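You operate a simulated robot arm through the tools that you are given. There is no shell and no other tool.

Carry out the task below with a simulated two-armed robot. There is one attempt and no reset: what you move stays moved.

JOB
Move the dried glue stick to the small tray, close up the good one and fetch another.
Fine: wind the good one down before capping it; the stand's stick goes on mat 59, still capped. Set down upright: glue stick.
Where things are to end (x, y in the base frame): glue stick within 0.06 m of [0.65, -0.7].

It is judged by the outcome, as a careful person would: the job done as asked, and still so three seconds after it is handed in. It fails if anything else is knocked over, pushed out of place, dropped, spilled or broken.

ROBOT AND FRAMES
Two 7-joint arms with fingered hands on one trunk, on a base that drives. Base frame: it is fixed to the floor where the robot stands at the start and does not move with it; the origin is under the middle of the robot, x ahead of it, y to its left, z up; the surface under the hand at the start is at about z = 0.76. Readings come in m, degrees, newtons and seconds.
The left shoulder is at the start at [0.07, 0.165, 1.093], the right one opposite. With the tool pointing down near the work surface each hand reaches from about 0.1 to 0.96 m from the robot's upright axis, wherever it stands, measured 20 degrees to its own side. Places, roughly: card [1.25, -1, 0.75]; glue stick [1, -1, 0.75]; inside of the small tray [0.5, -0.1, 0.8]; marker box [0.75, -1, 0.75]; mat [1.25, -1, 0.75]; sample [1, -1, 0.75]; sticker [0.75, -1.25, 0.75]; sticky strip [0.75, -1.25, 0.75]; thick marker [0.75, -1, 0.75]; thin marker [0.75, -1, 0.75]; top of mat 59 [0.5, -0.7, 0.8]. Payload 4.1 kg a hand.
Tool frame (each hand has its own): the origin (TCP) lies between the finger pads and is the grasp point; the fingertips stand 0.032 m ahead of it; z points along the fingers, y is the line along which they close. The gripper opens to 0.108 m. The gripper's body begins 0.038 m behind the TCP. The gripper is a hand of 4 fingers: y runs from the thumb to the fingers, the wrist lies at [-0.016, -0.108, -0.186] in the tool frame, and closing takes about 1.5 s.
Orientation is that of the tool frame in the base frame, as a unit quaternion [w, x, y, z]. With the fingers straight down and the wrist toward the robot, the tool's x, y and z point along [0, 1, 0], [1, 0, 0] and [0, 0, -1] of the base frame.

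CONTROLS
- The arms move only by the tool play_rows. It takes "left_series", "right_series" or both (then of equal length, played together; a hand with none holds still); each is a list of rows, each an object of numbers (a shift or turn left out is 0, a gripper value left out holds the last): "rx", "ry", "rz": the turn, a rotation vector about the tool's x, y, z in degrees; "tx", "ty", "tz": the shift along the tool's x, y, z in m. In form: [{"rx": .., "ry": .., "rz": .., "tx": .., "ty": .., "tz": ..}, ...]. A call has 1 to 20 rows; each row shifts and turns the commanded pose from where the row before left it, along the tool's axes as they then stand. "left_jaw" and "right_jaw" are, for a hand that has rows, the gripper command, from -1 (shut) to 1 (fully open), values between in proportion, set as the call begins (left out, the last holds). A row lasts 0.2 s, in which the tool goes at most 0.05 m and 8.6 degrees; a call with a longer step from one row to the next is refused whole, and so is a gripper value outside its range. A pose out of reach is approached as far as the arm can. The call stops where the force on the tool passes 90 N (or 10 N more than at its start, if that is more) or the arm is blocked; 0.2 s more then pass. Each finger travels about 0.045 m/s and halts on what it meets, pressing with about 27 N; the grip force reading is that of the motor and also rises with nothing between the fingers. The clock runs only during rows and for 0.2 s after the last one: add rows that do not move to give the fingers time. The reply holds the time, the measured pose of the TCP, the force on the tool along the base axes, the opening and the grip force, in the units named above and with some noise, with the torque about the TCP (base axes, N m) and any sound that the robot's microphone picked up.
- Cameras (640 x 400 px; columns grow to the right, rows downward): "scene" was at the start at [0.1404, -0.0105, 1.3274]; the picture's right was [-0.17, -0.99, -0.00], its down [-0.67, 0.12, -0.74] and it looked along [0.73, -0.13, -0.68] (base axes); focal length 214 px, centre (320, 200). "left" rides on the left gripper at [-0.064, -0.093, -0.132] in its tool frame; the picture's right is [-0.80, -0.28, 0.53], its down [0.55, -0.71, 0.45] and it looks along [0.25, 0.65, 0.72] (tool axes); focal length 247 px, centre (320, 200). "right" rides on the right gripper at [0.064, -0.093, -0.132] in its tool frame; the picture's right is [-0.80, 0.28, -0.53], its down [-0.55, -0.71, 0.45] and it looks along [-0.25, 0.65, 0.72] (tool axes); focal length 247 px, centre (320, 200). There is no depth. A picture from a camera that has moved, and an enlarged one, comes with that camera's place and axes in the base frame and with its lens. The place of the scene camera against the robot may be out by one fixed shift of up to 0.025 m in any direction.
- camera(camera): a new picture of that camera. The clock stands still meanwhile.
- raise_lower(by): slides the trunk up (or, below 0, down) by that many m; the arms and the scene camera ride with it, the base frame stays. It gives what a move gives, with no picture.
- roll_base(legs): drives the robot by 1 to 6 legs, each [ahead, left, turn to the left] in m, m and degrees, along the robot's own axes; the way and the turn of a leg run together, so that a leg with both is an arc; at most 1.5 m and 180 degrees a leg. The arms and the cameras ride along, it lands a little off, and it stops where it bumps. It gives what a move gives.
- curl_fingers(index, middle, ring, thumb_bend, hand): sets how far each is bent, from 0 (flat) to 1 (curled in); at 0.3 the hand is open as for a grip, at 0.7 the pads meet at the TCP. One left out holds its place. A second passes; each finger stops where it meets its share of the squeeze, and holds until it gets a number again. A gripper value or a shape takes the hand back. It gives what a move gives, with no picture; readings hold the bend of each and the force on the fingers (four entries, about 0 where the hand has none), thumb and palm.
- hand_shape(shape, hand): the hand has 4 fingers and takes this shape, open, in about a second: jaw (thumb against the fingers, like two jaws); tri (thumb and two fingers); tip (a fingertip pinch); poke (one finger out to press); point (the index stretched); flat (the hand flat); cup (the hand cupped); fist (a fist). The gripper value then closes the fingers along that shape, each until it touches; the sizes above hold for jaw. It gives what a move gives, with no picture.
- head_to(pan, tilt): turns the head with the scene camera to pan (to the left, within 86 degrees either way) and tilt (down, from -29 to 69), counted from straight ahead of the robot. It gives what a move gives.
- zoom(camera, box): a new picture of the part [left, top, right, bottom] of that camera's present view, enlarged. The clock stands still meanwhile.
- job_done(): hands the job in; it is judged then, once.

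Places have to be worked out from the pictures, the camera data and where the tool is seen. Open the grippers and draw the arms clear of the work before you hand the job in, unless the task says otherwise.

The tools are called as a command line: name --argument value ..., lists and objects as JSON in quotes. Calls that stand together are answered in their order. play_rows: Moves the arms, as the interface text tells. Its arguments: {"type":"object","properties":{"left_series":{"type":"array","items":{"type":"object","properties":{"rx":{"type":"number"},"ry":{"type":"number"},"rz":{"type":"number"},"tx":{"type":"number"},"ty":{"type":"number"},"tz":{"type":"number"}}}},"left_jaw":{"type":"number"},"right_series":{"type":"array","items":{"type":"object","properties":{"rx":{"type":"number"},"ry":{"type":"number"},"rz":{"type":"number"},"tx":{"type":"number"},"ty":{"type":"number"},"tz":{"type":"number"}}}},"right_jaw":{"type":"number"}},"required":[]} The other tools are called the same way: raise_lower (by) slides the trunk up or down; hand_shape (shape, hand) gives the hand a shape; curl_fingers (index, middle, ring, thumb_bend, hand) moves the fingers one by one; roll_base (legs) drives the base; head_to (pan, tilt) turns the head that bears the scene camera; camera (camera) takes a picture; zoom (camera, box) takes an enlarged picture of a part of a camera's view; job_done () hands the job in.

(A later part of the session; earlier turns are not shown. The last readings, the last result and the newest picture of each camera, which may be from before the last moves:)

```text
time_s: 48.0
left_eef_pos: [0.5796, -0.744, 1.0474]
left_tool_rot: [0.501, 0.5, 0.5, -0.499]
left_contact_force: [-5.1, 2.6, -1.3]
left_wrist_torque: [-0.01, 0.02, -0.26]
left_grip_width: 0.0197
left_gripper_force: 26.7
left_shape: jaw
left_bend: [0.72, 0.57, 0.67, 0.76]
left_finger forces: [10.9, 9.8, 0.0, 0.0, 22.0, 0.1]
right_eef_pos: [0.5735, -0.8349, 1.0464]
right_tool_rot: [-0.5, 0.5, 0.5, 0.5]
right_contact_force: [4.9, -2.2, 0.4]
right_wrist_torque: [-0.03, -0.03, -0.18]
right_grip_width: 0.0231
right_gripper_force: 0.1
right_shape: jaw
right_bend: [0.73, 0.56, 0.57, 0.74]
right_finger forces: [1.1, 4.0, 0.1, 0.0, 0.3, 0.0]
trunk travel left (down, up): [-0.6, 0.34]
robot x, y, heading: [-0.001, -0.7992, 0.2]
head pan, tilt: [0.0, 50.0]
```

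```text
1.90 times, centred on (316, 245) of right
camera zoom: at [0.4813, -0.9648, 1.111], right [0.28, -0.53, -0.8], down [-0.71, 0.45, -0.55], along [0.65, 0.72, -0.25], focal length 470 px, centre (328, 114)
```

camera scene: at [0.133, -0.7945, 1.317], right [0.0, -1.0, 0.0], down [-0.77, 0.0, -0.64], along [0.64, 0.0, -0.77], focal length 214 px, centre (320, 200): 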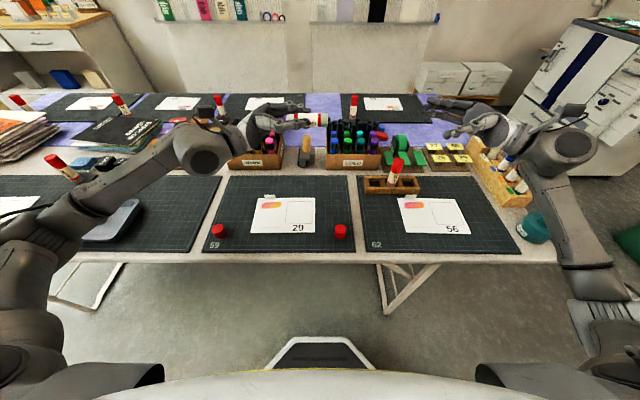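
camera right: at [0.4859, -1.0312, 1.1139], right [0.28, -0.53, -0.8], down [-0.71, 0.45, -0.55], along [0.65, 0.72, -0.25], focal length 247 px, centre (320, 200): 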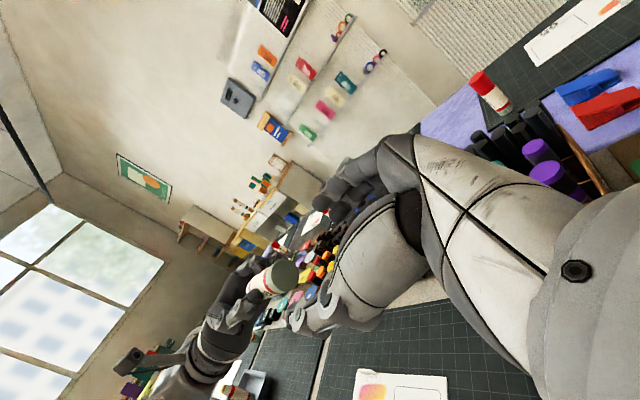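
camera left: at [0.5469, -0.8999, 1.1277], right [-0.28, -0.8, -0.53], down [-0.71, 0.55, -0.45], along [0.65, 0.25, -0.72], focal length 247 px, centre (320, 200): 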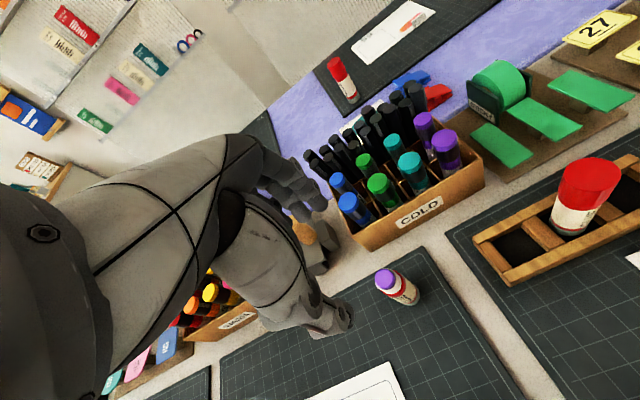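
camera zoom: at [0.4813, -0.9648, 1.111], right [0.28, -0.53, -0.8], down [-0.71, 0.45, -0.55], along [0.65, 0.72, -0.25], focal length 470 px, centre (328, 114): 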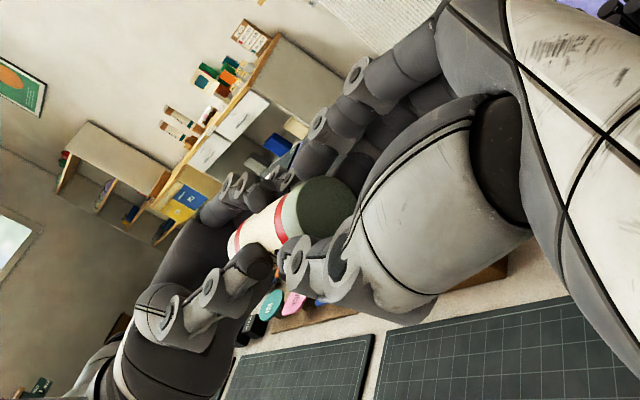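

Fingers touched before the thumb (5 N sideways), so I'll shift the right hand 2 mm toward +x and close further.

play_rows --right_series '[{"ty": 0.002}, {}, {}]'

play_rows --right_series '[{}, {}, {}, {}]' --right_jaw -0.8

zoom --camera "scene" --box '[270, 90, 370, 150]'

```text
time_s: 48.8
left_eef_pos: [0.5784, -0.7431, 1.0468]
left_tool_rot: [0.501, 0.5, 0.5, -0.499]
left_contact_force: [-2.8, 2.1, 0.0]
left_wrist_torque: [0.01, 0.03, -0.14]
left_grip_width: 0.0197
left_gripper_force: 27.1
left_shape: jaw
left_bend: [0.72, 0.57, 0.67, 0.76]
left_finger forces: [11.1, 10.3, 0.1, 0.1, 20.5, 0.1]
right_eef_pos: [0.5745, -0.8335, 1.046]
right_tool_rot: [0.5, -0.5, -0.5, -0.499]
right_contact_force: [1.9, -2.4, 0.6]
right_wrist_torque: [0.0, -0.01, -0.09]
right_grip_width: 0.0226
right_gripper_force: 0.1
right_shape: jaw
right_bend: [0.73, 0.56, 0.57, 0.74]
right_finger forces: [0.6, 2.8, 0.0, 0.0, 0.9, 0.0]
trunk travel left (down, up): [-0.6, 0.34]
robot x, y, heading: [-0.0023, -0.8017, 0.6]
head pan, tilt: [0.0, 50.0]
```

```text
time_s: 49.8
left_eef_pos: [0.5791, -0.744, 1.0475]
left_tool_rot: [0.501, 0.499, 0.501, -0.499]
left_contact_force: [-0.4, -0.9, -1.5]
left_wrist_torque: [0.03, 0.0, 0.1]
left_grip_width: 0.0199
left_gripper_force: 26.6
left_shape: jaw
left_bend: [0.72, 0.57, 0.67, 0.76]
left_finger forces: [11.1, 11.0, 0.0, 0.0, 18.4, 0.0]
right_eef_pos: [0.5749, -0.8342, 1.0453]
right_tool_rot: [0.501, -0.499, -0.5, -0.499]
right_contact_force: [0.2, 0.7, 0.3]
right_wrist_torque: [0.06, 0.0, -0.03]
right_grip_width: 0.0221
right_gripper_force: 27.1
right_shape: jaw
right_bend: [0.73, 0.56, 0.63, 0.75]
right_finger forces: [11.0, 9.8, 0.1, 0.1, 21.5, 0.0]
trunk travel left (down, up): [-0.6, 0.34]
robot x, y, heading: [0.0012, -0.7977, -0.1]
head pan, tilt: [0.0, 50.0]
```

```text
6.40 times, centred on (320, 120) of scene
camera zoom: at [0.1333, -0.7944, 1.317], right [0.0, -1.0, 0.0], down [-0.77, 0.0, -0.64], along [0.64, 0.0, -0.77], focal length 1373 px, centre (320, 712)
```

zoom: 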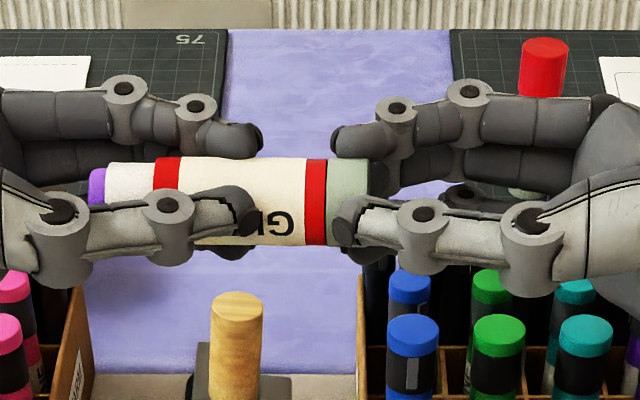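

Balanced grip on the knob (index 11, middle 10, thumb 21.5 N, net force ~0). I'll take a close reference view of the tip, then turn the knob a little (+15°) as a test.

zoom --camera "scene" --box '[276, 108, 308, 128]'

play_rows --right_series '[{"rz": 5}, {"rz": 5}, {"rz": 5}, {}]'

zoom --camera "scene" --box '[270, 90, 370, 150]'

zoom --camera "scene" --box '[276, 108, 308, 128]'

```text
16.00 times, centred on (292, 118) of scene
camera zoom: at [0.1333, -0.7944, 1.317], right [0.0, -1.0, 0.0], down [-0.77, 0.0, -0.64], along [0.64, 0.0, -0.77], focal length 3432 px, centre (768, 1512)
```

zoom: 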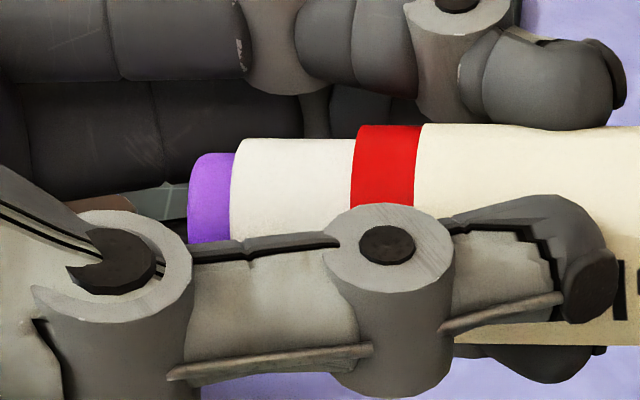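

```text
time_s: 50.8
left_eef_pos: [0.5785, -0.7426, 1.0469]
left_tool_rot: [0.501, 0.5, 0.5, -0.499]
left_contact_force: [-2.6, 2.2, -1.5]
left_wrist_torque: [0.07, 0.04, -0.06]
left_grip_width: 0.0194
left_gripper_force: 27.1
left_shape: jaw
left_bend: [0.72, 0.57, 0.67, 0.76]
left_finger forces: [10.9, 10.3, 0.0, 0.1, 20.1, 0.0]
right_eef_pos: [0.5751, -0.8334, 1.0454]
right_tool_rot: [0.562, -0.561, -0.431, -0.43]
right_contact_force: [3.2, -0.6, 1.2]
right_wrist_torque: [0.03, -0.05, -0.2]
right_grip_width: 0.0221
right_gripper_force: 26.9
right_shape: jaw
right_bend: [0.73, 0.56, 0.63, 0.75]
right_finger forces: [12.3, 11.1, 0.0, 0.1, 21.1, 0.1]
trunk travel left (down, up): [-0.6, 0.34]
robot x, y, heading: [-0.0006, -0.8009, 0.4]
head pan, tilt: [0.0, 50.0]
```

```text
6.40 times, centred on (320, 120) of scene
camera zoom: at [0.1333, -0.7945, 1.317], right [0.0, -1.0, 0.0], down [-0.77, 0.0, -0.64], along [0.64, 0.0, -0.77], focal length 1373 px, centre (320, 712)
```

zoom: 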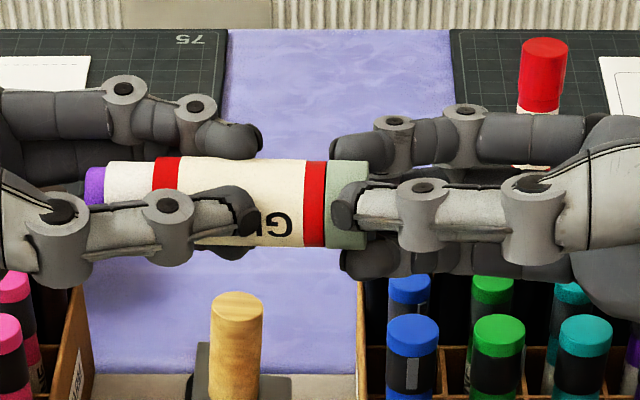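

```text
16.00 times, centred on (292, 118) of scene
camera zoom: at [0.1333, -0.7945, 1.317], right [0.0, -1.0, 0.0], down [-0.77, 0.0, -0.64], along [0.64, 0.0, -0.77], focal length 3432 px, centre (768, 1512)
```

zoom: 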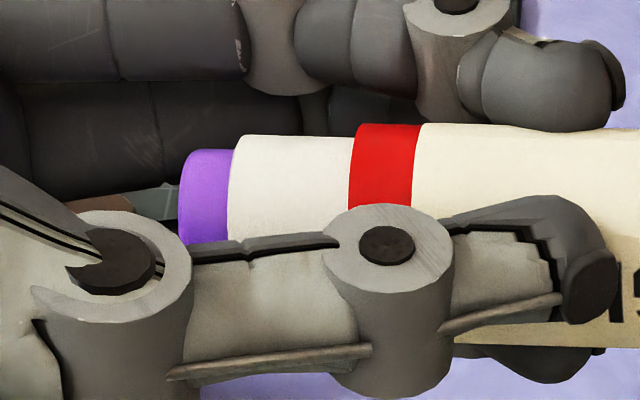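

The test turn of +15° pushed the glue tip out by ~1 mm, so the winding-down direction is the opposite. I'll turn the knob the other way, −48° net first, watching forces.

play_rows --right_series '[{"rz": -7}, {"rz": -7}, {"rz": -7}, {"rz": -7}, {"rz": -7}, {"rz": -7}, {"rz": -6}, {}]'

zoom --camera "scene" --box '[270, 90, 370, 150]'

zoom --camera "scene" --box '[276, 108, 308, 128]'

```text
time_s: 52.6
left_eef_pos: [0.578, -0.7434, 1.048]
left_tool_rot: [0.501, 0.499, 0.501, -0.499]
left_contact_force: [6.5, -2.6, 4.4]
left_wrist_torque: [-0.2, -0.08, 0.33]
left_grip_width: 0.0199
left_gripper_force: 26.9
left_shape: jaw
left_bend: [0.72, 0.56, 0.68, 0.76]
left_finger forces: [16.1, 12.0, 1.9, 0.1, 17.5, 0.1]
right_eef_pos: [0.5743, -0.8343, 1.0471]
right_tool_rot: [-0.338, 0.337, 0.622, 0.621]
right_contact_force: [-7.2, 2.0, -4.1]
right_wrist_torque: [-0.33, 0.06, 0.3]
right_grip_width: 0.0222
right_gripper_force: 27.1
right_shape: jaw
right_bend: [0.73, 0.56, 0.63, 0.76]
right_finger forces: [11.2, 9.7, 0.1, 0.1, 26.7, 0.1]
trunk travel left (down, up): [-0.6, 0.34]
robot x, y, heading: [-0.0064, -0.7999, 0.2]
head pan, tilt: [0.0, 50.0]
```

```text
6.40 times, centred on (320, 120) of scene
camera zoom: at [0.1332, -0.7946, 1.317], right [0.0, -1.0, 0.0], down [-0.77, 0.0, -0.64], along [0.64, 0.0, -0.77], focal length 1373 px, centre (320, 712)
```

zoom: 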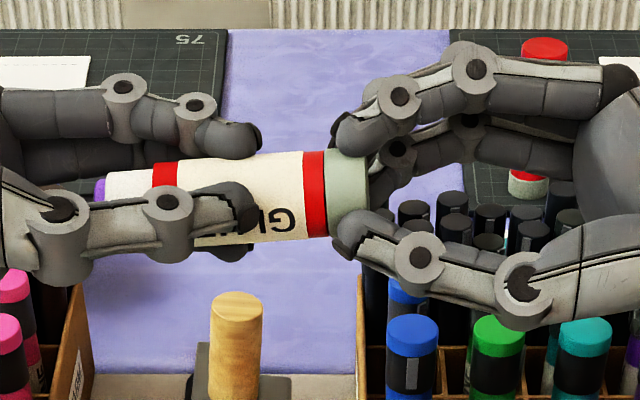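

```text
16.00 times, centred on (292, 118) of scene
camera zoom: at [0.1332, -0.7946, 1.317], right [0.0, -1.0, 0.0], down [-0.77, 0.0, -0.64], along [0.64, 0.0, -0.77], focal length 3432 px, centre (768, 1512)
```

zoom: 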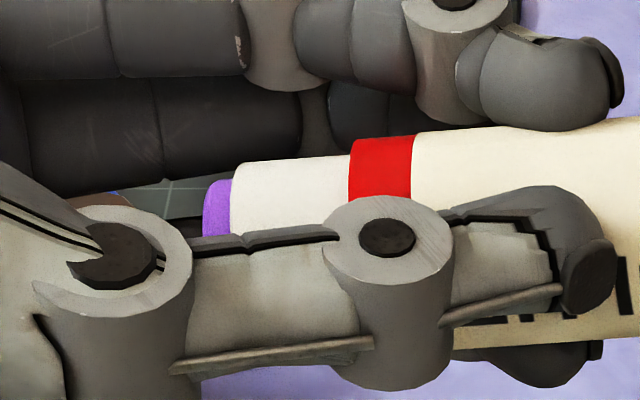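

The glue is retracting (≈27 px protruding vs 50), but the turning axis is slightly off and the stick is being pushed (7 N). I'll correct by shifting the right hand −2.3 mm along its y axis and check.

play_rows --right_series '[{"ty": -0.0012}, {"ty": -0.0011}, {}]'

zoom --camera "scene" --box '[270, 90, 370, 150]'

```text
time_s: 53.4
left_eef_pos: [0.5792, -0.7437, 1.0477]
left_tool_rot: [0.5, 0.5, 0.501, -0.499]
left_contact_force: [3.1, -3.4, 1.7]
left_wrist_torque: [-0.08, -0.05, 0.15]
left_grip_width: 0.02
left_gripper_force: 26.9
left_shape: jaw
left_bend: [0.72, 0.56, 0.71, 0.76]
left_finger forces: [13.7, 10.8, 1.9, 0.1, 18.7, 0.1]
right_eef_pos: [0.5751, -0.8339, 1.045]
right_tool_rot: [-0.338, 0.337, 0.622, 0.621]
right_contact_force: [-1.9, 2.8, -3.4]
right_wrist_torque: [-0.16, 0.01, 0.13]
right_grip_width: 0.0221
right_gripper_force: 27.6
right_shape: jaw
right_bend: [0.73, 0.56, 0.63, 0.76]
right_finger forces: [12.1, 11.1, 0.0, 0.0, 23.9, 0.0]
trunk travel left (down, up): [-0.6, 0.34]
robot x, y, heading: [-0.0023, -0.8004, 0.2]
head pan, tilt: [0.0, 50.0]
```

```text
6.40 times, centred on (320, 120) of scene
camera zoom: at [0.1333, -0.7944, 1.317], right [0.0, -1.0, 0.0], down [-0.77, 0.0, -0.64], along [0.64, 0.0, -0.77], focal length 1373 px, centre (320, 712)
```

zoom: 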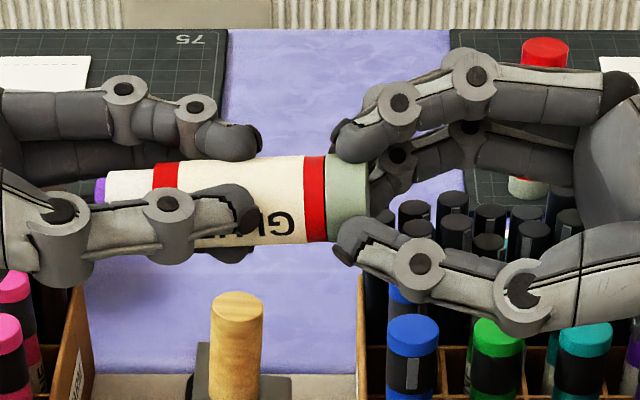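

Force halved. I'll apply another −1.8 mm and continue winding with per-row compensation.

play_rows --right_series '[{"ty": -0.0018}, {}]'

play_rows --right_series '[{"rz": -7, "tx": -0.0002, "ty": -0.0008}, {"rz": -7, "tx": -0.0002, "ty": -0.0008}, {"rz": -7, "tx": -0.0002, "ty": -0.0008}, {}]'

zoom --camera "scene" --box '[270, 90, 370, 150]'

zoom --camera "scene" --box '[276, 108, 308, 128]'

```text
time_s: 54.0
left_eef_pos: [0.579, -0.7424, 1.0472]
left_tool_rot: [0.501, 0.499, 0.501, -0.499]
left_contact_force: [-0.5, -3.8, -0.1]
left_wrist_torque: [-0.01, 0.0, 0.02]
left_grip_width: 0.0198
left_gripper_force: 26.9
left_shape: jaw
left_bend: [0.72, 0.56, 0.71, 0.76]
left_finger forces: [11.7, 9.9, 2.1, 0.0, 19.9, 0.1]
right_eef_pos: [0.5732, -0.8351, 1.0446]
right_tool_rot: [-0.338, 0.337, 0.621, 0.622]
right_contact_force: [0.6, 3.5, 0.3]
right_wrist_torque: [-0.03, 0.0, -0.13]
right_grip_width: 0.022
right_gripper_force: 26.4
right_shape: jaw
right_bend: [0.73, 0.56, 0.63, 0.76]
right_finger forces: [12.8, 12.0, 0.0, 0.0, 21.4, 0.0]
trunk travel left (down, up): [-0.6, 0.34]
robot x, y, heading: [-0.0011, -0.8028, 0.2]
head pan, tilt: [0.0, 50.0]
```

```text
time_s: 55.0
left_eef_pos: [0.578, -0.7422, 1.0471]
left_tool_rot: [0.501, 0.5, 0.501, -0.499]
left_contact_force: [-4.1, -2.2, 0.8]
left_wrist_torque: [-0.03, 0.06, -0.17]
left_grip_width: 0.0197
left_gripper_force: 26.9
left_shape: jaw
left_bend: [0.72, 0.57, 0.71, 0.76]
left_finger forces: [11.7, 9.5, 2.2, 0.1, 21.8, 0.1]
right_eef_pos: [0.5715, -0.8342, 1.0421]
right_tool_rot: [-0.219, 0.218, 0.673, 0.672]
right_contact_force: [4.0, 2.6, -0.7]
right_wrist_torque: [-0.11, 0.01, -0.14]
right_grip_width: 0.0222
right_gripper_force: 27.1
right_shape: jaw
right_bend: [0.73, 0.55, 0.63, 0.76]
right_finger forces: [12.0, 12.4, 0.0, 0.0, 20.6, 0.0]
trunk travel left (down, up): [-0.6, 0.34]
robot x, y, heading: [0.0017, -0.7993, 0.3]
head pan, tilt: [0.0, 50.0]
```

```text
6.40 times, centred on (320, 120) of scene
camera zoom: at [0.1331, -0.7945, 1.317], right [0.0, -1.0, 0.0], down [-0.77, 0.0, -0.64], along [0.64, 0.0, -0.77], focal length 1373 px, centre (320, 712)
```

zoom: 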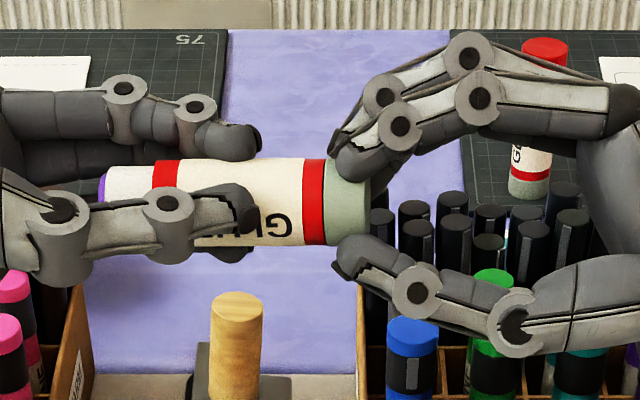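

```text
16.00 times, centred on (292, 118) of scene
camera zoom: at [0.1331, -0.7945, 1.317], right [0.0, -1.0, 0.0], down [-0.77, 0.0, -0.64], along [0.64, 0.0, -0.77], focal length 3432 px, centre (768, 1512)
```

zoom: 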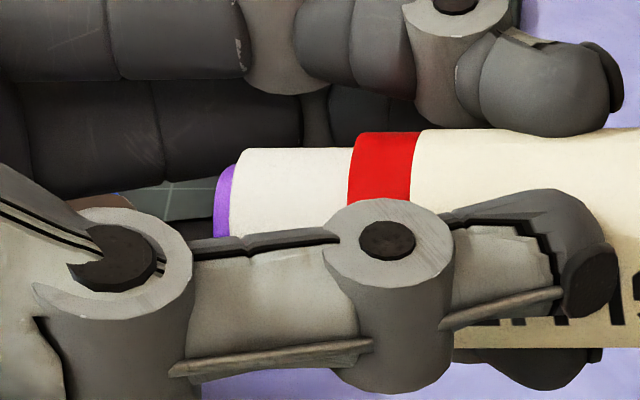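

Only a thin purple sliver still protrudes. I'll correct ~2 mm and keep turning another −42°.

play_rows --right_series '[{"tx": -0.0012, "ty": 0.0008}, {"rz": -7, "tx": -0.00015, "ty": -0.0005}, {"rz": -7, "tx": -0.00015, "ty": -0.0005}, {"rz": -7, "tx": -0.00015, "ty": -0.0005}, {"rz": -7, "tx": -0.00015, "ty": -0.0005}, {}]'

zoom --camera "scene" --box '[270, 90, 370, 150]'

zoom --camera "scene" --box '[276, 108, 308, 128]'

```text
time_s: 56.4
left_eef_pos: [0.5786, -0.7429, 1.0487]
left_tool_rot: [0.501, 0.499, 0.501, -0.499]
left_contact_force: [-3.3, -3.2, 5.2]
left_wrist_torque: [-0.2, -0.01, -0.14]
left_grip_width: 0.0198
left_gripper_force: 26.7
left_shape: jaw
left_bend: [0.72, 0.57, 0.71, 0.76]
left_finger forces: [13.6, 9.3, 2.2, 0.0, 22.1, 0.1]
right_eef_pos: [0.5708, -0.8345, 1.0407]
right_tool_rot: [-0.05, 0.047, 0.706, 0.705]
right_contact_force: [3.0, 3.5, -5.7]
right_wrist_torque: [-0.37, 0.09, -0.09]
right_grip_width: 0.022
right_gripper_force: 27.1
right_shape: jaw
right_bend: [0.73, 0.56, 0.63, 0.76]
right_finger forces: [11.1, 10.2, 0.0, 0.1, 23.4, 0.0]
trunk travel left (down, up): [-0.6, 0.34]
robot x, y, heading: [-0.0026, -0.801, -0.2]
head pan, tilt: [0.0, 50.0]
```

```text
6.40 times, centred on (320, 120) of scene
camera zoom: at [0.1331, -0.7945, 1.317], right [0.0, -1.0, 0.0], down [-0.77, 0.0, -0.64], along [0.64, 0.0, -0.77], focal length 1373 px, centre (320, 712)
```

zoom: 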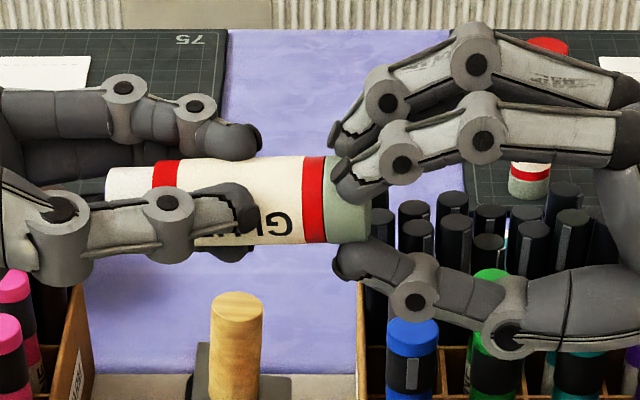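

```text
16.00 times, centred on (292, 118) of scene
camera zoom: at [0.1331, -0.7945, 1.317], right [0.0, -1.0, 0.0], down [-0.77, 0.0, -0.64], along [0.64, 0.0, -0.77], focal length 3432 px, centre (768, 1512)
```

zoom: 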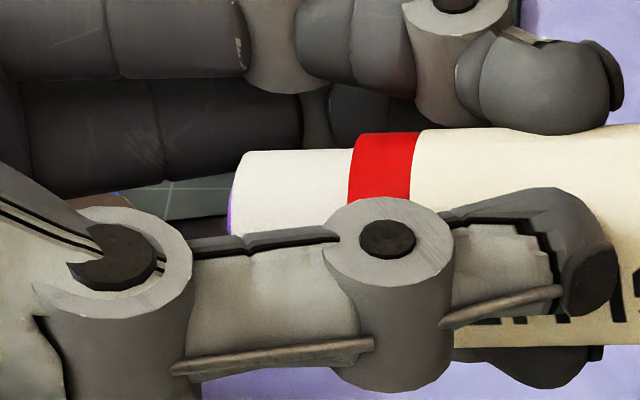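

The glue is now flush with the rim. I'll correct the small sideways load and keep winding so that it sits below the rim.

play_rows --right_series '[{"tx": -0.0015, "ty": -0.002}, {"rz": -7, "tx": -0.0003, "ty": -0.0005}, {"rz": -7, "tx": -0.0003, "ty": -0.0005}, {"rz": -7, "tx": -0.0003, "ty": -0.0005}, {"rz": -7, "tx": -0.0003, "ty": -0.0005}, {}]'

zoom --camera "scene" --box '[270, 90, 370, 150]'

camera --camera "scene"

```text
time_s: 57.8
left_eef_pos: [0.5784, -0.7432, 1.0474]
left_tool_rot: [0.501, 0.499, 0.501, -0.499]
left_contact_force: [-1.5, -2.7, 4.1]
left_wrist_torque: [-0.05, -0.02, -0.1]
left_grip_width: 0.0198
left_gripper_force: 27.1
left_shape: jaw
left_bend: [0.72, 0.57, 0.71, 0.76]
left_finger forces: [12.6, 9.6, 2.3, 0.0, 20.8, 0.0]
right_eef_pos: [0.5746, -0.8344, 1.0346]
right_tool_rot: [0.123, -0.125, 0.696, 0.696]
right_contact_force: [1.9, 3.2, -3.5]
right_wrist_torque: [-0.26, 0.01, -0.13]
right_grip_width: 0.0218
right_gripper_force: 27.1
right_shape: jaw
right_bend: [0.73, 0.56, 0.63, 0.76]
right_finger forces: [12.5, 9.9, 0.0, 0.0, 23.4, 0.1]
trunk travel left (down, up): [-0.6, 0.34]
robot x, y, heading: [-0.0015, -0.7994, 0.4]
head pan, tilt: [0.0, 50.0]
```

```text
6.40 times, centred on (320, 120) of scene
camera zoom: at [0.1332, -0.7947, 1.317], right [0.0, -1.0, 0.0], down [-0.77, 0.0, -0.64], along [0.64, 0.0, -0.77], focal length 1373 px, centre (320, 712)
```

zoom: 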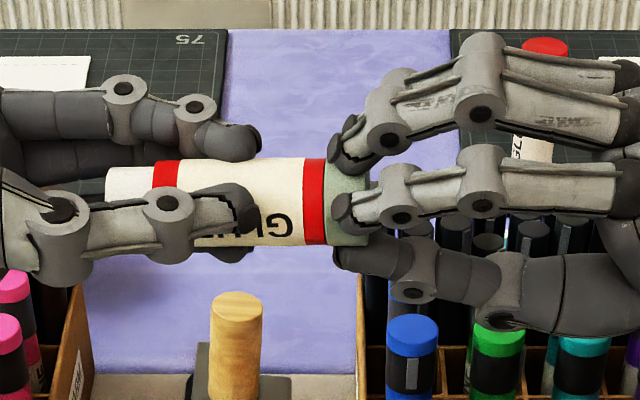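

```text
taken
camera scene: at [0.1332, -0.7947, 1.317], right [0.0, -1.0, 0.0], down [-0.77, 0.0, -0.64], along [0.64, 0.0, -0.77], focal length 214 px, centre (320, 200)
```

scene: 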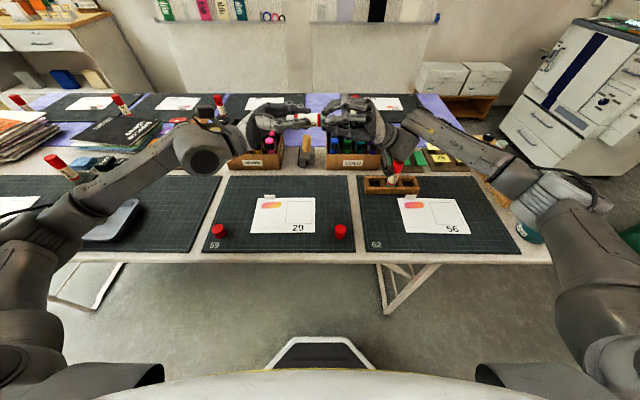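

The tip is now below the rim. I'll wind further (another −35°) to get it well down, correcting the drift.

play_rows --right_series '[{"tx": 0.0003, "ty": -0.0018}, {"rz": -7, "tx": -0.0002, "ty": -0.0006}, {"rz": -7, "tx": -0.0002, "ty": -0.0006}, {"rz": -7, "tx": -0.0002, "ty": -0.0006}, {"rz": -7, "tx": -0.0002, "ty": -0.0006}, {"rz": -7, "tx": -0.0002, "ty": -0.0006}, {}]'

zoom --camera "scene" --box '[270, 90, 370, 150]'

camera --camera "left"

```text
time_s: 59.4
left_eef_pos: [0.5788, -0.7431, 1.0476]
left_tool_rot: [0.501, 0.499, 0.501, -0.499]
left_contact_force: [-3.7, 0.8, 5.2]
left_wrist_torque: [-0.12, -0.12, -0.13]
left_grip_width: 0.019
left_gripper_force: 27.5
left_shape: jaw
left_bend: [0.73, 0.57, 0.66, 0.77]
left_finger forces: [8.1, 9.0, 9.4, 0.1, 18.0, 0.0]
right_eef_pos: [0.5772, -0.8352, 1.0324]
right_tool_rot: [0.327, -0.327, 0.627, 0.627]
right_contact_force: [4.5, 0.0, -3.6]
right_wrist_torque: [-0.29, 0.19, -0.29]
right_grip_width: 0.0225
right_gripper_force: 27.2
right_shape: jaw
right_bend: [0.73, 0.56, 0.63, 0.77]
right_finger forces: [11.5, 10.7, 0.1, 0.1, 27.2, 0.1]
trunk travel left (down, up): [-0.6, 0.34]
robot x, y, heading: [-0.0009, -0.7987, 0.3]
head pan, tilt: [0.0, 50.0]
```

```text
6.40 times, centred on (320, 120) of scene
camera zoom: at [0.1334, -0.7947, 1.317], right [0.0, -1.0, 0.0], down [-0.77, 0.0, -0.64], along [0.64, 0.0, -0.77], focal length 1373 px, centre (320, 712)
```

zoom: 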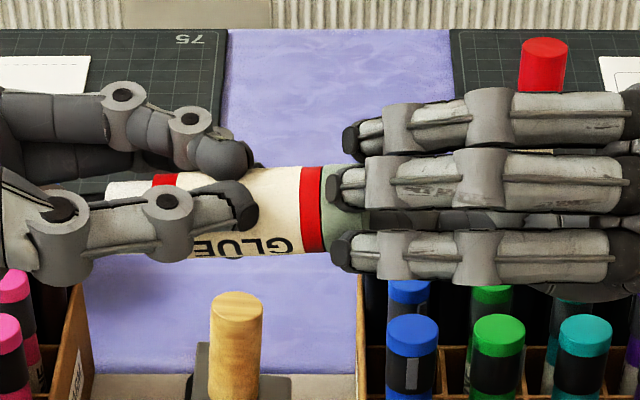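

```text
taken
camera left: at [0.486, -0.6121, 1.1114], right [-0.28, -0.53, 0.8], down [-0.7, -0.45, -0.55], along [0.65, -0.72, -0.25], focal length 247 px, centre (320, 200)
```

left: 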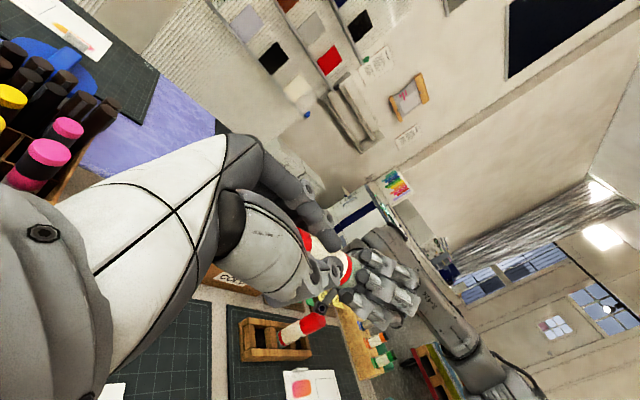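

The label has started rotating with the knob, meaning the screw has hit its lower stop: the glue is fully wound down. I'll open the right hand and back it off along its axis.

play_rows --right_series '[{}, {}, {}, {}, {}]' --right_jaw 0.4

play_rows --right_series '[{"tz": -0.02}, {"tz": -0.03}, {"tz": -0.04}, {"tz": -0.04}, {}]'

zoom --camera "scene" --box '[250, 80, 400, 170]'

zoom --camera "scene" --box '[276, 108, 308, 128]'

```text
time_s: 60.6
left_eef_pos: [0.5793, -0.742, 1.0477]
left_tool_rot: [0.501, 0.499, 0.501, -0.499]
left_contact_force: [0.4, 0.2, -1.1]
left_wrist_torque: [0.0, -0.01, 0.0]
left_grip_width: 0.0188
left_gripper_force: 27.0
left_shape: jaw
left_bend: [0.73, 0.57, 0.66, 0.77]
left_finger forces: [7.4, 10.7, 12.4, 0.1, 17.9, 0.0]
right_eef_pos: [0.5771, -0.8344, 1.0329]
right_tool_rot: [0.326, -0.328, 0.627, 0.627]
right_contact_force: [0.2, 0.8, 0.0]
right_wrist_torque: [0.01, -0.01, -0.03]
right_grip_width: 0.0752
right_gripper_force: 0.0
right_shape: jaw
right_bend: [0.27, 0.38, 0.35, 0.61]
right_finger forces: [0.0, 0.0, 0.1, 0.0, 0.0, 0.0]
trunk travel left (down, up): [-0.6, 0.34]
robot x, y, heading: [-0.0051, -0.7997, 0.0]
head pan, tilt: [0.0, 50.0]
```

```text
time_s: 61.8
left_eef_pos: [0.5792, -0.742, 1.0478]
left_tool_rot: [0.501, 0.498, 0.5, -0.5]
left_contact_force: [-0.7, 0.4, -0.8]
left_wrist_torque: [0.02, 0.0, -0.05]
left_grip_width: 0.0189
left_gripper_force: 26.4
left_shape: jaw
left_bend: [0.73, 0.57, 0.66, 0.77]
left_finger forces: [7.4, 10.7, 12.5, 0.1, 17.9, 0.0]
right_eef_pos: [0.5757, -0.9642, 1.0309]
right_tool_rot: [0.326, -0.327, 0.627, 0.627]
right_contact_force: [-0.2, -0.5, -0.4]
right_wrist_torque: [-0.03, -0.02, -0.01]
right_grip_width: 0.0752
right_gripper_force: 0.1
right_shape: jaw
right_bend: [0.27, 0.38, 0.35, 0.61]
right_finger forces: [0.0, 0.0, 0.0, 0.1, 0.0, 0.0]
trunk travel left (down, up): [-0.6, 0.34]
robot x, y, heading: [-0.0018, -0.7968, 0.2]
head pan, tilt: [0.0, 50.0]
```

```text
4.27 times, centred on (325, 125) of scene
camera zoom: at [0.1336, -0.7936, 1.317], right [0.0, -1.0, 0.0], down [-0.77, 0.0, -0.64], along [0.64, 0.0, -0.77], focal length 915 px, centre (299, 520)
```

zoom: 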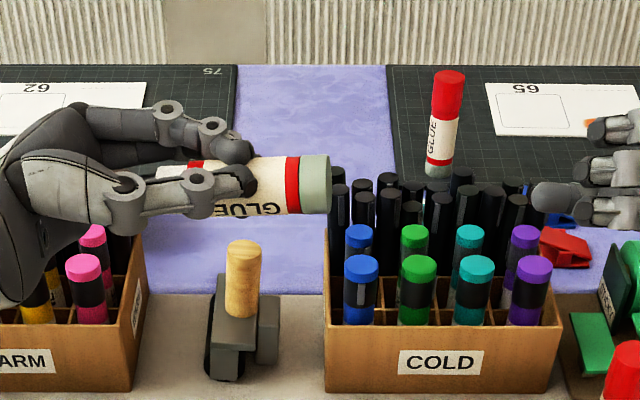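

```text
16.00 times, centred on (292, 118) of scene
camera zoom: at [0.1336, -0.7936, 1.317], right [0.0, -1.0, 0.0], down [-0.77, 0.0, -0.64], along [0.64, 0.0, -0.77], focal length 3432 px, centre (768, 1512)
```

zoom: 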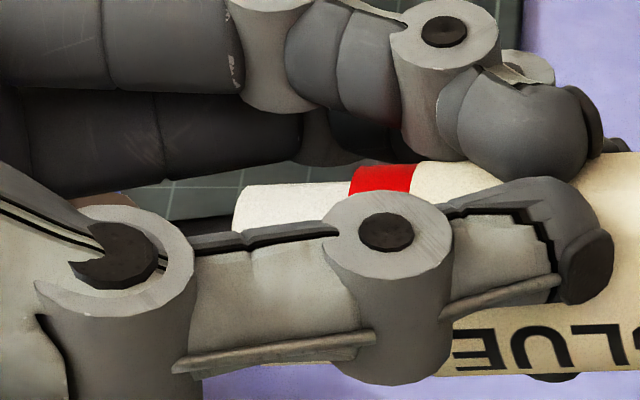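

The glue is fully inside the barrel. The stick has shifted and tilts a little in the left hand, so I'll turn the hand back to pointing down and measure the tilt before setting it on the mat; the right hand goes back up to its downward pose too.

play_rows --left_series '[{"ry": 8.2}, {"ry": 8.2}, {"ry": 8.2}, {"ry": 8.2}, {"ry": 8.2}, {"ry": 8.2}, {"ry": 8.2}, {"ry": 8.2}, {"ry": 8.2}, {"ry": 8.2}, {"ry": 8.0}, {}]' --right_series '[{"rz": 8, "tz": -0.01}, {"rz": 8, "tz": -0.01}, {"rz": 8, "tz": -0.01}, {"rz": 8, "tz": -0.01}, {"rz": 8, "tz": -0.01}, {"rz": 8, "tz": -0.01}, {"rz": 8, "tz": -0.01}, {"rz": 8, "tz": -0.01}, {"rz": 8, "tz": -0.01}, {"rz": 8, "tz": -0.01}, {"rz": 8}, {}]'

camera --camera "scene"

camera --camera "left"

```text
time_s: 64.4
left_eef_pos: [0.5791, -0.7426, 1.0474]
left_tool_rot: [0.0, 0.706, 0.709, 0.001]
left_contact_force: [-0.2, 0.6, -1.1]
left_wrist_torque: [-0.04, 0.0, -0.01]
left_grip_width: 0.0186
left_gripper_force: 26.9
left_shape: jaw
left_bend: [0.73, 0.56, 0.64, 0.78]
left_finger forces: [0.0, 11.1, 11.7, 0.0, 21.5, 0.0]
right_eef_pos: [0.5783, -1.0624, 1.0329]
right_tool_rot: [-0.202, 0.202, 0.678, 0.677]
right_contact_force: [0.5, 0.6, 0.7]
right_wrist_torque: [0.0, -0.04, 0.0]
right_grip_width: 0.0755
right_gripper_force: 0.1
right_shape: jaw
right_bend: [0.27, 0.38, 0.35, 0.61]
right_finger forces: [0.1, 0.0, 0.1, 0.1, 0.1, 0.0]
trunk travel left (down, up): [-0.6, 0.34]
robot x, y, heading: [0.0, -0.798, -0.1]
head pan, tilt: [0.0, 50.0]
```

```text
taken
camera scene: at [0.1337, -0.7937, 1.3169], right [0.0, -1.0, 0.0], down [-0.77, 0.0, -0.64], along [0.64, 0.0, -0.77], focal length 214 px, centre (320, 200)
```

scene: 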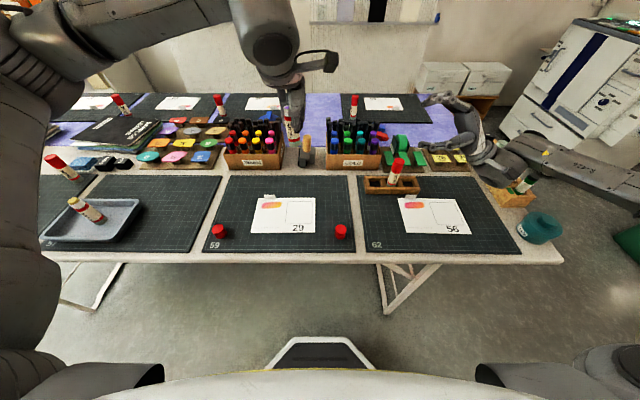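

```text
taken
camera left: at [0.4872, -0.8075, 1.1778], right [-0.28, -0.8, -0.53], down [-0.71, 0.55, -0.45], along [0.65, 0.25, -0.72], focal length 247 px, centre (320, 200)
```

left: 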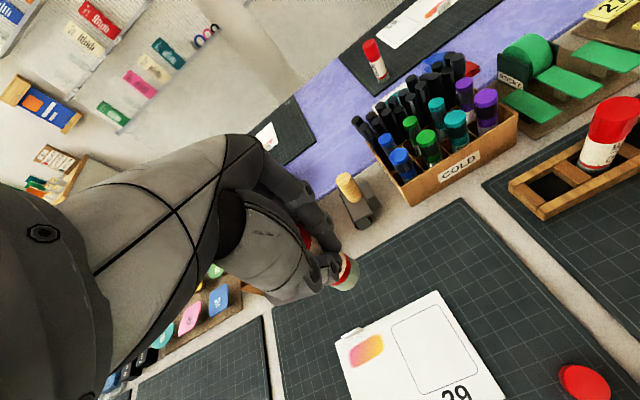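

zoom --camera "left" --box '[220, 180, 412, 330]'

zoom --camera "scene" --box '[250, 60, 346, 150]'

zoom --camera "right" --box '[0, 100, 640, 400]'

```text
2.67 times, centred on (316, 255) of left
camera zoom: at [0.4872, -0.8075, 1.1778], right [-0.28, -0.8, -0.53], down [-0.71, 0.55, -0.45], along [0.65, 0.25, -0.72], focal length 659 px, centre (331, 53)
```

zoom: 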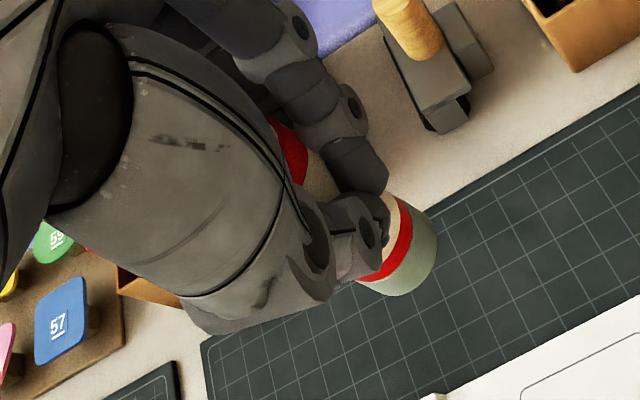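

```text
4.44 times, centred on (298, 105) of scene
camera zoom: at [0.1337, -0.7937, 1.3169], right [0.0, -1.0, 0.0], down [-0.77, 0.0, -0.64], along [0.64, 0.0, -0.77], focal length 953 px, centre (418, 622)
```

zoom: 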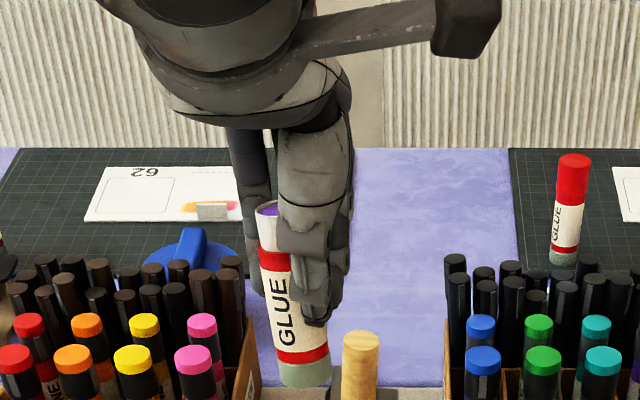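

```text
1.00 times, centred on (320, 250) of right (not enlarged: the box is as wide or as high as the picture)
camera zoom: at [0.4737, -1.1931, 0.9908], right [0.82, -0.53, -0.2], down [0.07, 0.45, -0.89], along [0.56, 0.72, 0.41], focal length 247 px, centre (320, 150)
```

zoom: 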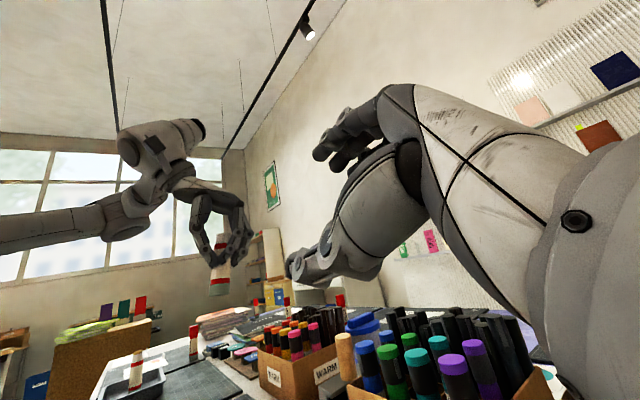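

zoom --camera "right" --box '[170, 230, 290, 330]'

zoom --camera "scene" --box '[290, 88, 338, 128]'

```text
4.00 times, centred on (230, 280) of right
camera zoom: at [0.4737, -1.1931, 0.9908], right [0.82, -0.53, -0.2], down [0.07, 0.45, -0.89], along [0.56, 0.72, 0.41], focal length 988 px, centre (680, -120)
```

zoom: 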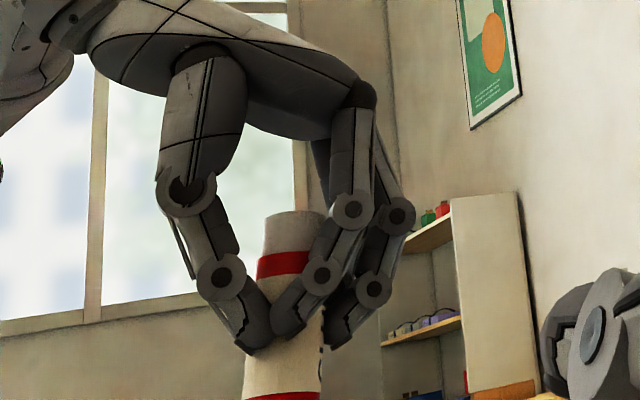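

```text
10.00 times, centred on (314, 108) of scene
camera zoom: at [0.1337, -0.7937, 1.3169], right [0.0, -1.0, 0.0], down [-0.77, 0.0, -0.64], along [0.64, 0.0, -0.77], focal length 2145 px, centre (380, 1120)
```

zoom: 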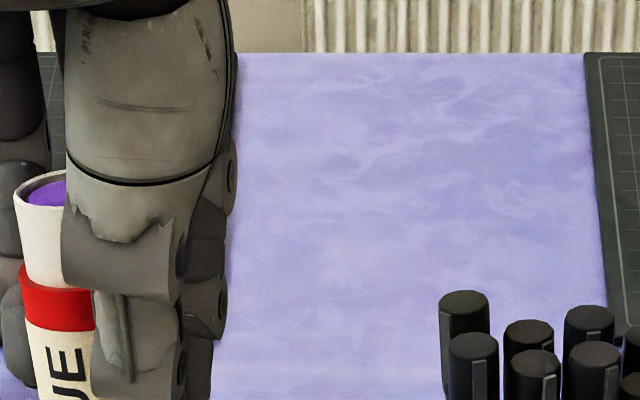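

The glue is recessed (visible inside the barrel) and the stick leans about 6° toward the robot and 2° right in the hand. I'll correct the hand's tilt, move over the original spot with the base well above the mat, and unwind the right wrist meanwhile.

play_rows --left_series '[{"rx": -5}, {"ry": 1.5}, {"tx": -0.0236, "ty": 0.00836, "tz": 0.03024}, {"tx": -0.0236, "ty": 0.00836, "tz": 0.03024}, {"tx": -0.0236, "ty": 0.00836, "tz": 0.03024}, {"tx": -0.0236, "ty": 0.00836, "tz": 0.03024}, {"tx": -0.0236, "ty": 0.00836, "tz": 0.03024}, {}, {}]' --right_series '[{"rz": 8, "tz": -0.02}, {"rz": 8, "tz": -0.02}, {"rz": 8, "tz": -0.02}, {"rz": 8}, {"rz": 8}, {"rz": 8}, {"rz": 8}, {}, {}]'

camera --camera "scene"

camera --camera "right"

camera --camera "left"

```text
time_s: 66.4
left_eef_pos: [0.6329, -0.857, 0.8952]
left_tool_rot: [0.022, 0.705, 0.708, 0.04]
left_contact_force: [-1.0, -0.3, -0.9]
left_wrist_torque: [-0.01, -0.01, 0.03]
left_grip_width: 0.0187
left_gripper_force: 27.4
left_shape: jaw
left_bend: [0.73, 0.56, 0.64, 0.78]
left_finger forces: [0.0, 10.8, 11.7, 0.0, 21.8, 0.0]
right_eef_pos: [0.5777, -1.1239, 1.0315]
right_tool_rot: [-0.496, 0.495, 0.505, 0.503]
right_contact_force: [0.4, 0.0, -0.3]
right_wrist_torque: [-0.01, 0.0, 0.0]
right_grip_width: 0.0751
right_gripper_force: 0.1
right_shape: jaw
right_bend: [0.27, 0.38, 0.35, 0.61]
right_finger forces: [0.0, 0.0, 0.0, 0.0, 0.0, 0.1]
trunk travel left (down, up): [-0.6, 0.34]
robot x, y, heading: [-0.0029, -0.7956, 0.1]
head pan, tilt: [0.0, 50.0]
```

```text
taken
camera scene: at [0.1334, -0.7949, 1.317], right [0.0, -1.0, 0.0], down [-0.77, 0.0, -0.64], along [0.64, 0.0, -0.77], focal length 214 px, centre (320, 200)
```

scene: 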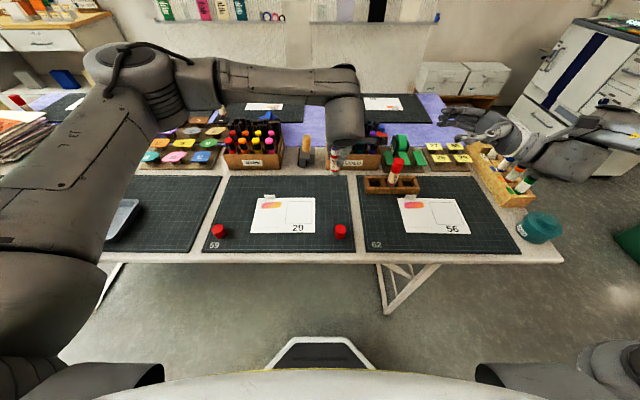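

```text
taken
camera right: at [0.484, -1.2543, 1.0953], right [0.3, -0.53, -0.79], down [-0.7, 0.45, -0.56], along [0.65, 0.72, -0.24], focal length 247 px, centre (320, 200)
```

right: 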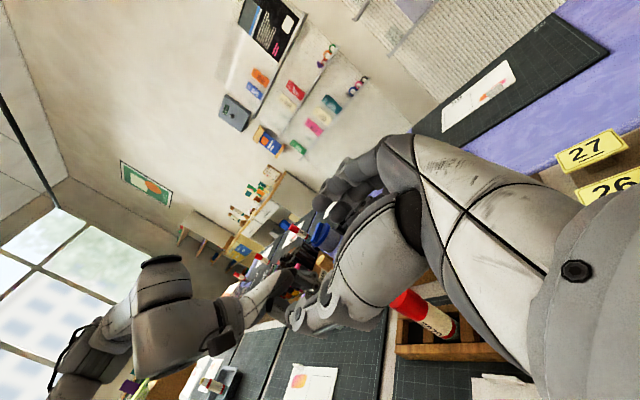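

```text
taken
camera left: at [0.531, -0.9247, 1.016], right [-0.23, -0.78, -0.58], down [-0.67, 0.56, -0.49], along [0.71, 0.27, -0.65], focal length 247 px, centre (320, 200)
```

left: 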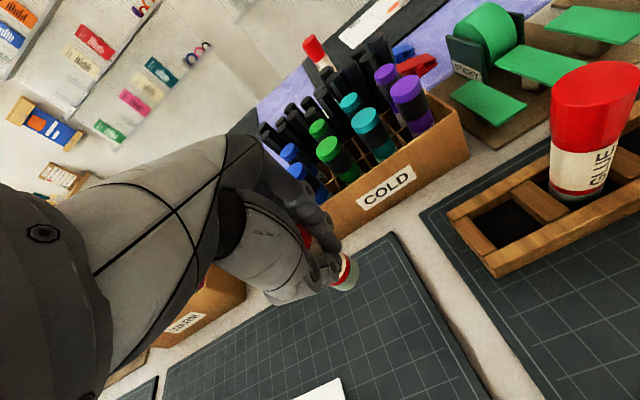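

zoom --camera "scene" --box '[295, 125, 375, 190]'

zoom --camera "left" --box '[260, 200, 400, 310]'

```text
6.15 times, centred on (335, 158) of scene
camera zoom: at [0.1334, -0.7949, 1.317], right [0.0, -1.0, 0.0], down [-0.77, 0.0, -0.64], along [0.64, 0.0, -0.77], focal length 1320 px, centre (228, 462)
```

zoom: 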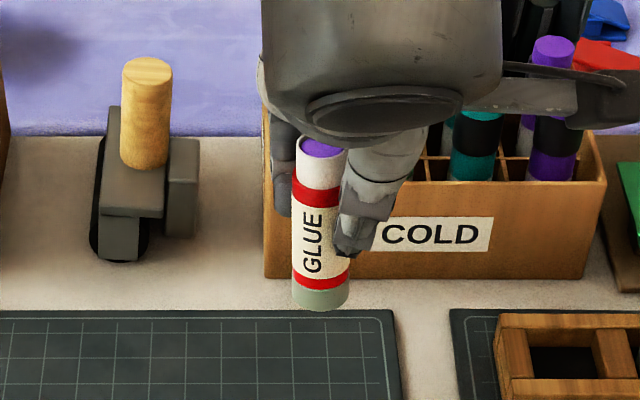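

```text
3.64 times, centred on (330, 255) of left
camera zoom: at [0.531, -0.9247, 1.016], right [-0.23, -0.78, -0.58], down [-0.67, 0.56, -0.49], along [0.71, 0.27, -0.65], focal length 898 px, centre (284, 0)
```

zoom: 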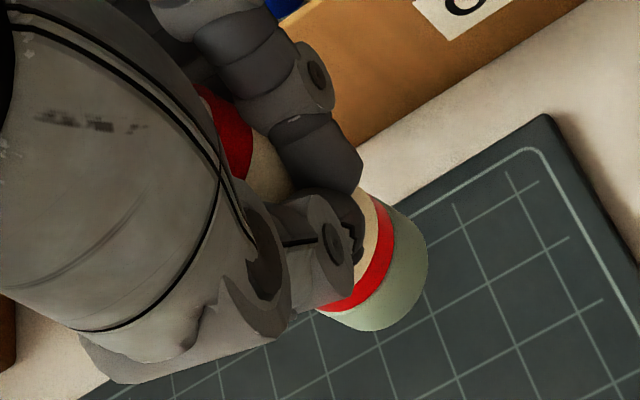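

Base at ≈(0.642,-0.844), with ~3° remaining lean to the right. I'll correct it by 2° and lower to about 8 mm above the mat.

play_rows --left_series '[{"ry": 2}, {"tx": -0.001, "ty": -0.0015, "tz": 0.0166}, {"tx": -0.001, "ty": -0.0015, "tz": 0.0166}, {"tx": -0.001, "ty": -0.0014, "tz": 0.0165}, {}]'

zoom --camera "scene" --box '[295, 125, 375, 190]'

zoom --camera "left" --box '[260, 200, 400, 310]'

```text
time_s: 67.6
left_eef_pos: [0.6334, -0.858, 0.8466]
left_tool_rot: [0.009, 0.704, 0.708, 0.053]
left_contact_force: [-0.3, 0.1, -0.4]
left_wrist_torque: [0.01, -0.01, 0.01]
left_grip_width: 0.0186
left_gripper_force: 27.1
left_shape: jaw
left_bend: [0.73, 0.56, 0.64, 0.78]
left_finger forces: [0.1, 10.8, 11.8, 0.0, 22.0, 0.0]
right_eef_pos: [0.5774, -1.1233, 1.0329]
right_tool_rot: [-0.496, 0.495, 0.505, 0.504]
right_contact_force: [-0.7, 0.1, 0.5]
right_wrist_torque: [0.0, 0.0, -0.01]
right_grip_width: 0.0751
right_gripper_force: 0.0
right_shape: jaw
right_bend: [0.27, 0.38, 0.35, 0.61]
right_finger forces: [0.0, 0.0, 0.0, 0.0, 0.0, 0.0]
trunk travel left (down, up): [-0.6, 0.34]
robot x, y, heading: [-0.0042, -0.7994, 0.2]
head pan, tilt: [0.0, 50.0]
```

```text
6.15 times, centred on (335, 158) of scene
camera zoom: at [0.1331, -0.7945, 1.317], right [0.0, -1.0, 0.0], down [-0.77, 0.0, -0.64], along [0.64, 0.0, -0.77], focal length 1320 px, centre (228, 462)
```

zoom: 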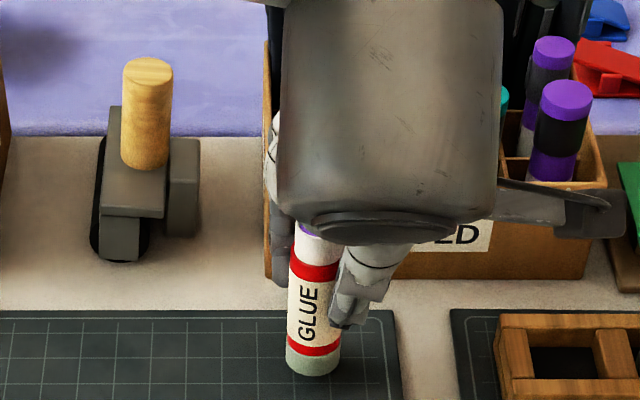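

```text
3.64 times, centred on (330, 255) of left
camera zoom: at [0.5307, -0.9296, 0.9656], right [-0.23, -0.76, -0.6], down [-0.67, 0.57, -0.47], along [0.71, 0.3, -0.64], focal length 898 px, centre (284, 0)
```

zoom: 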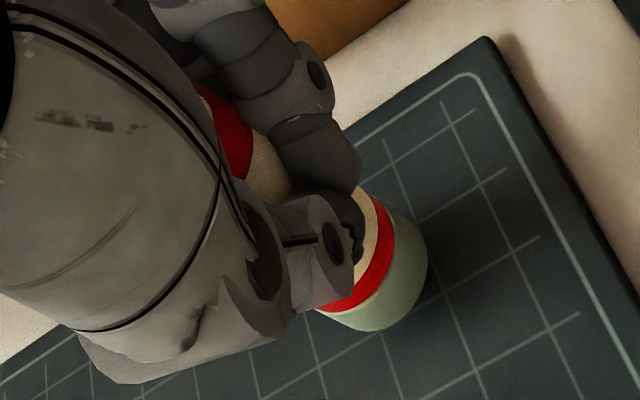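

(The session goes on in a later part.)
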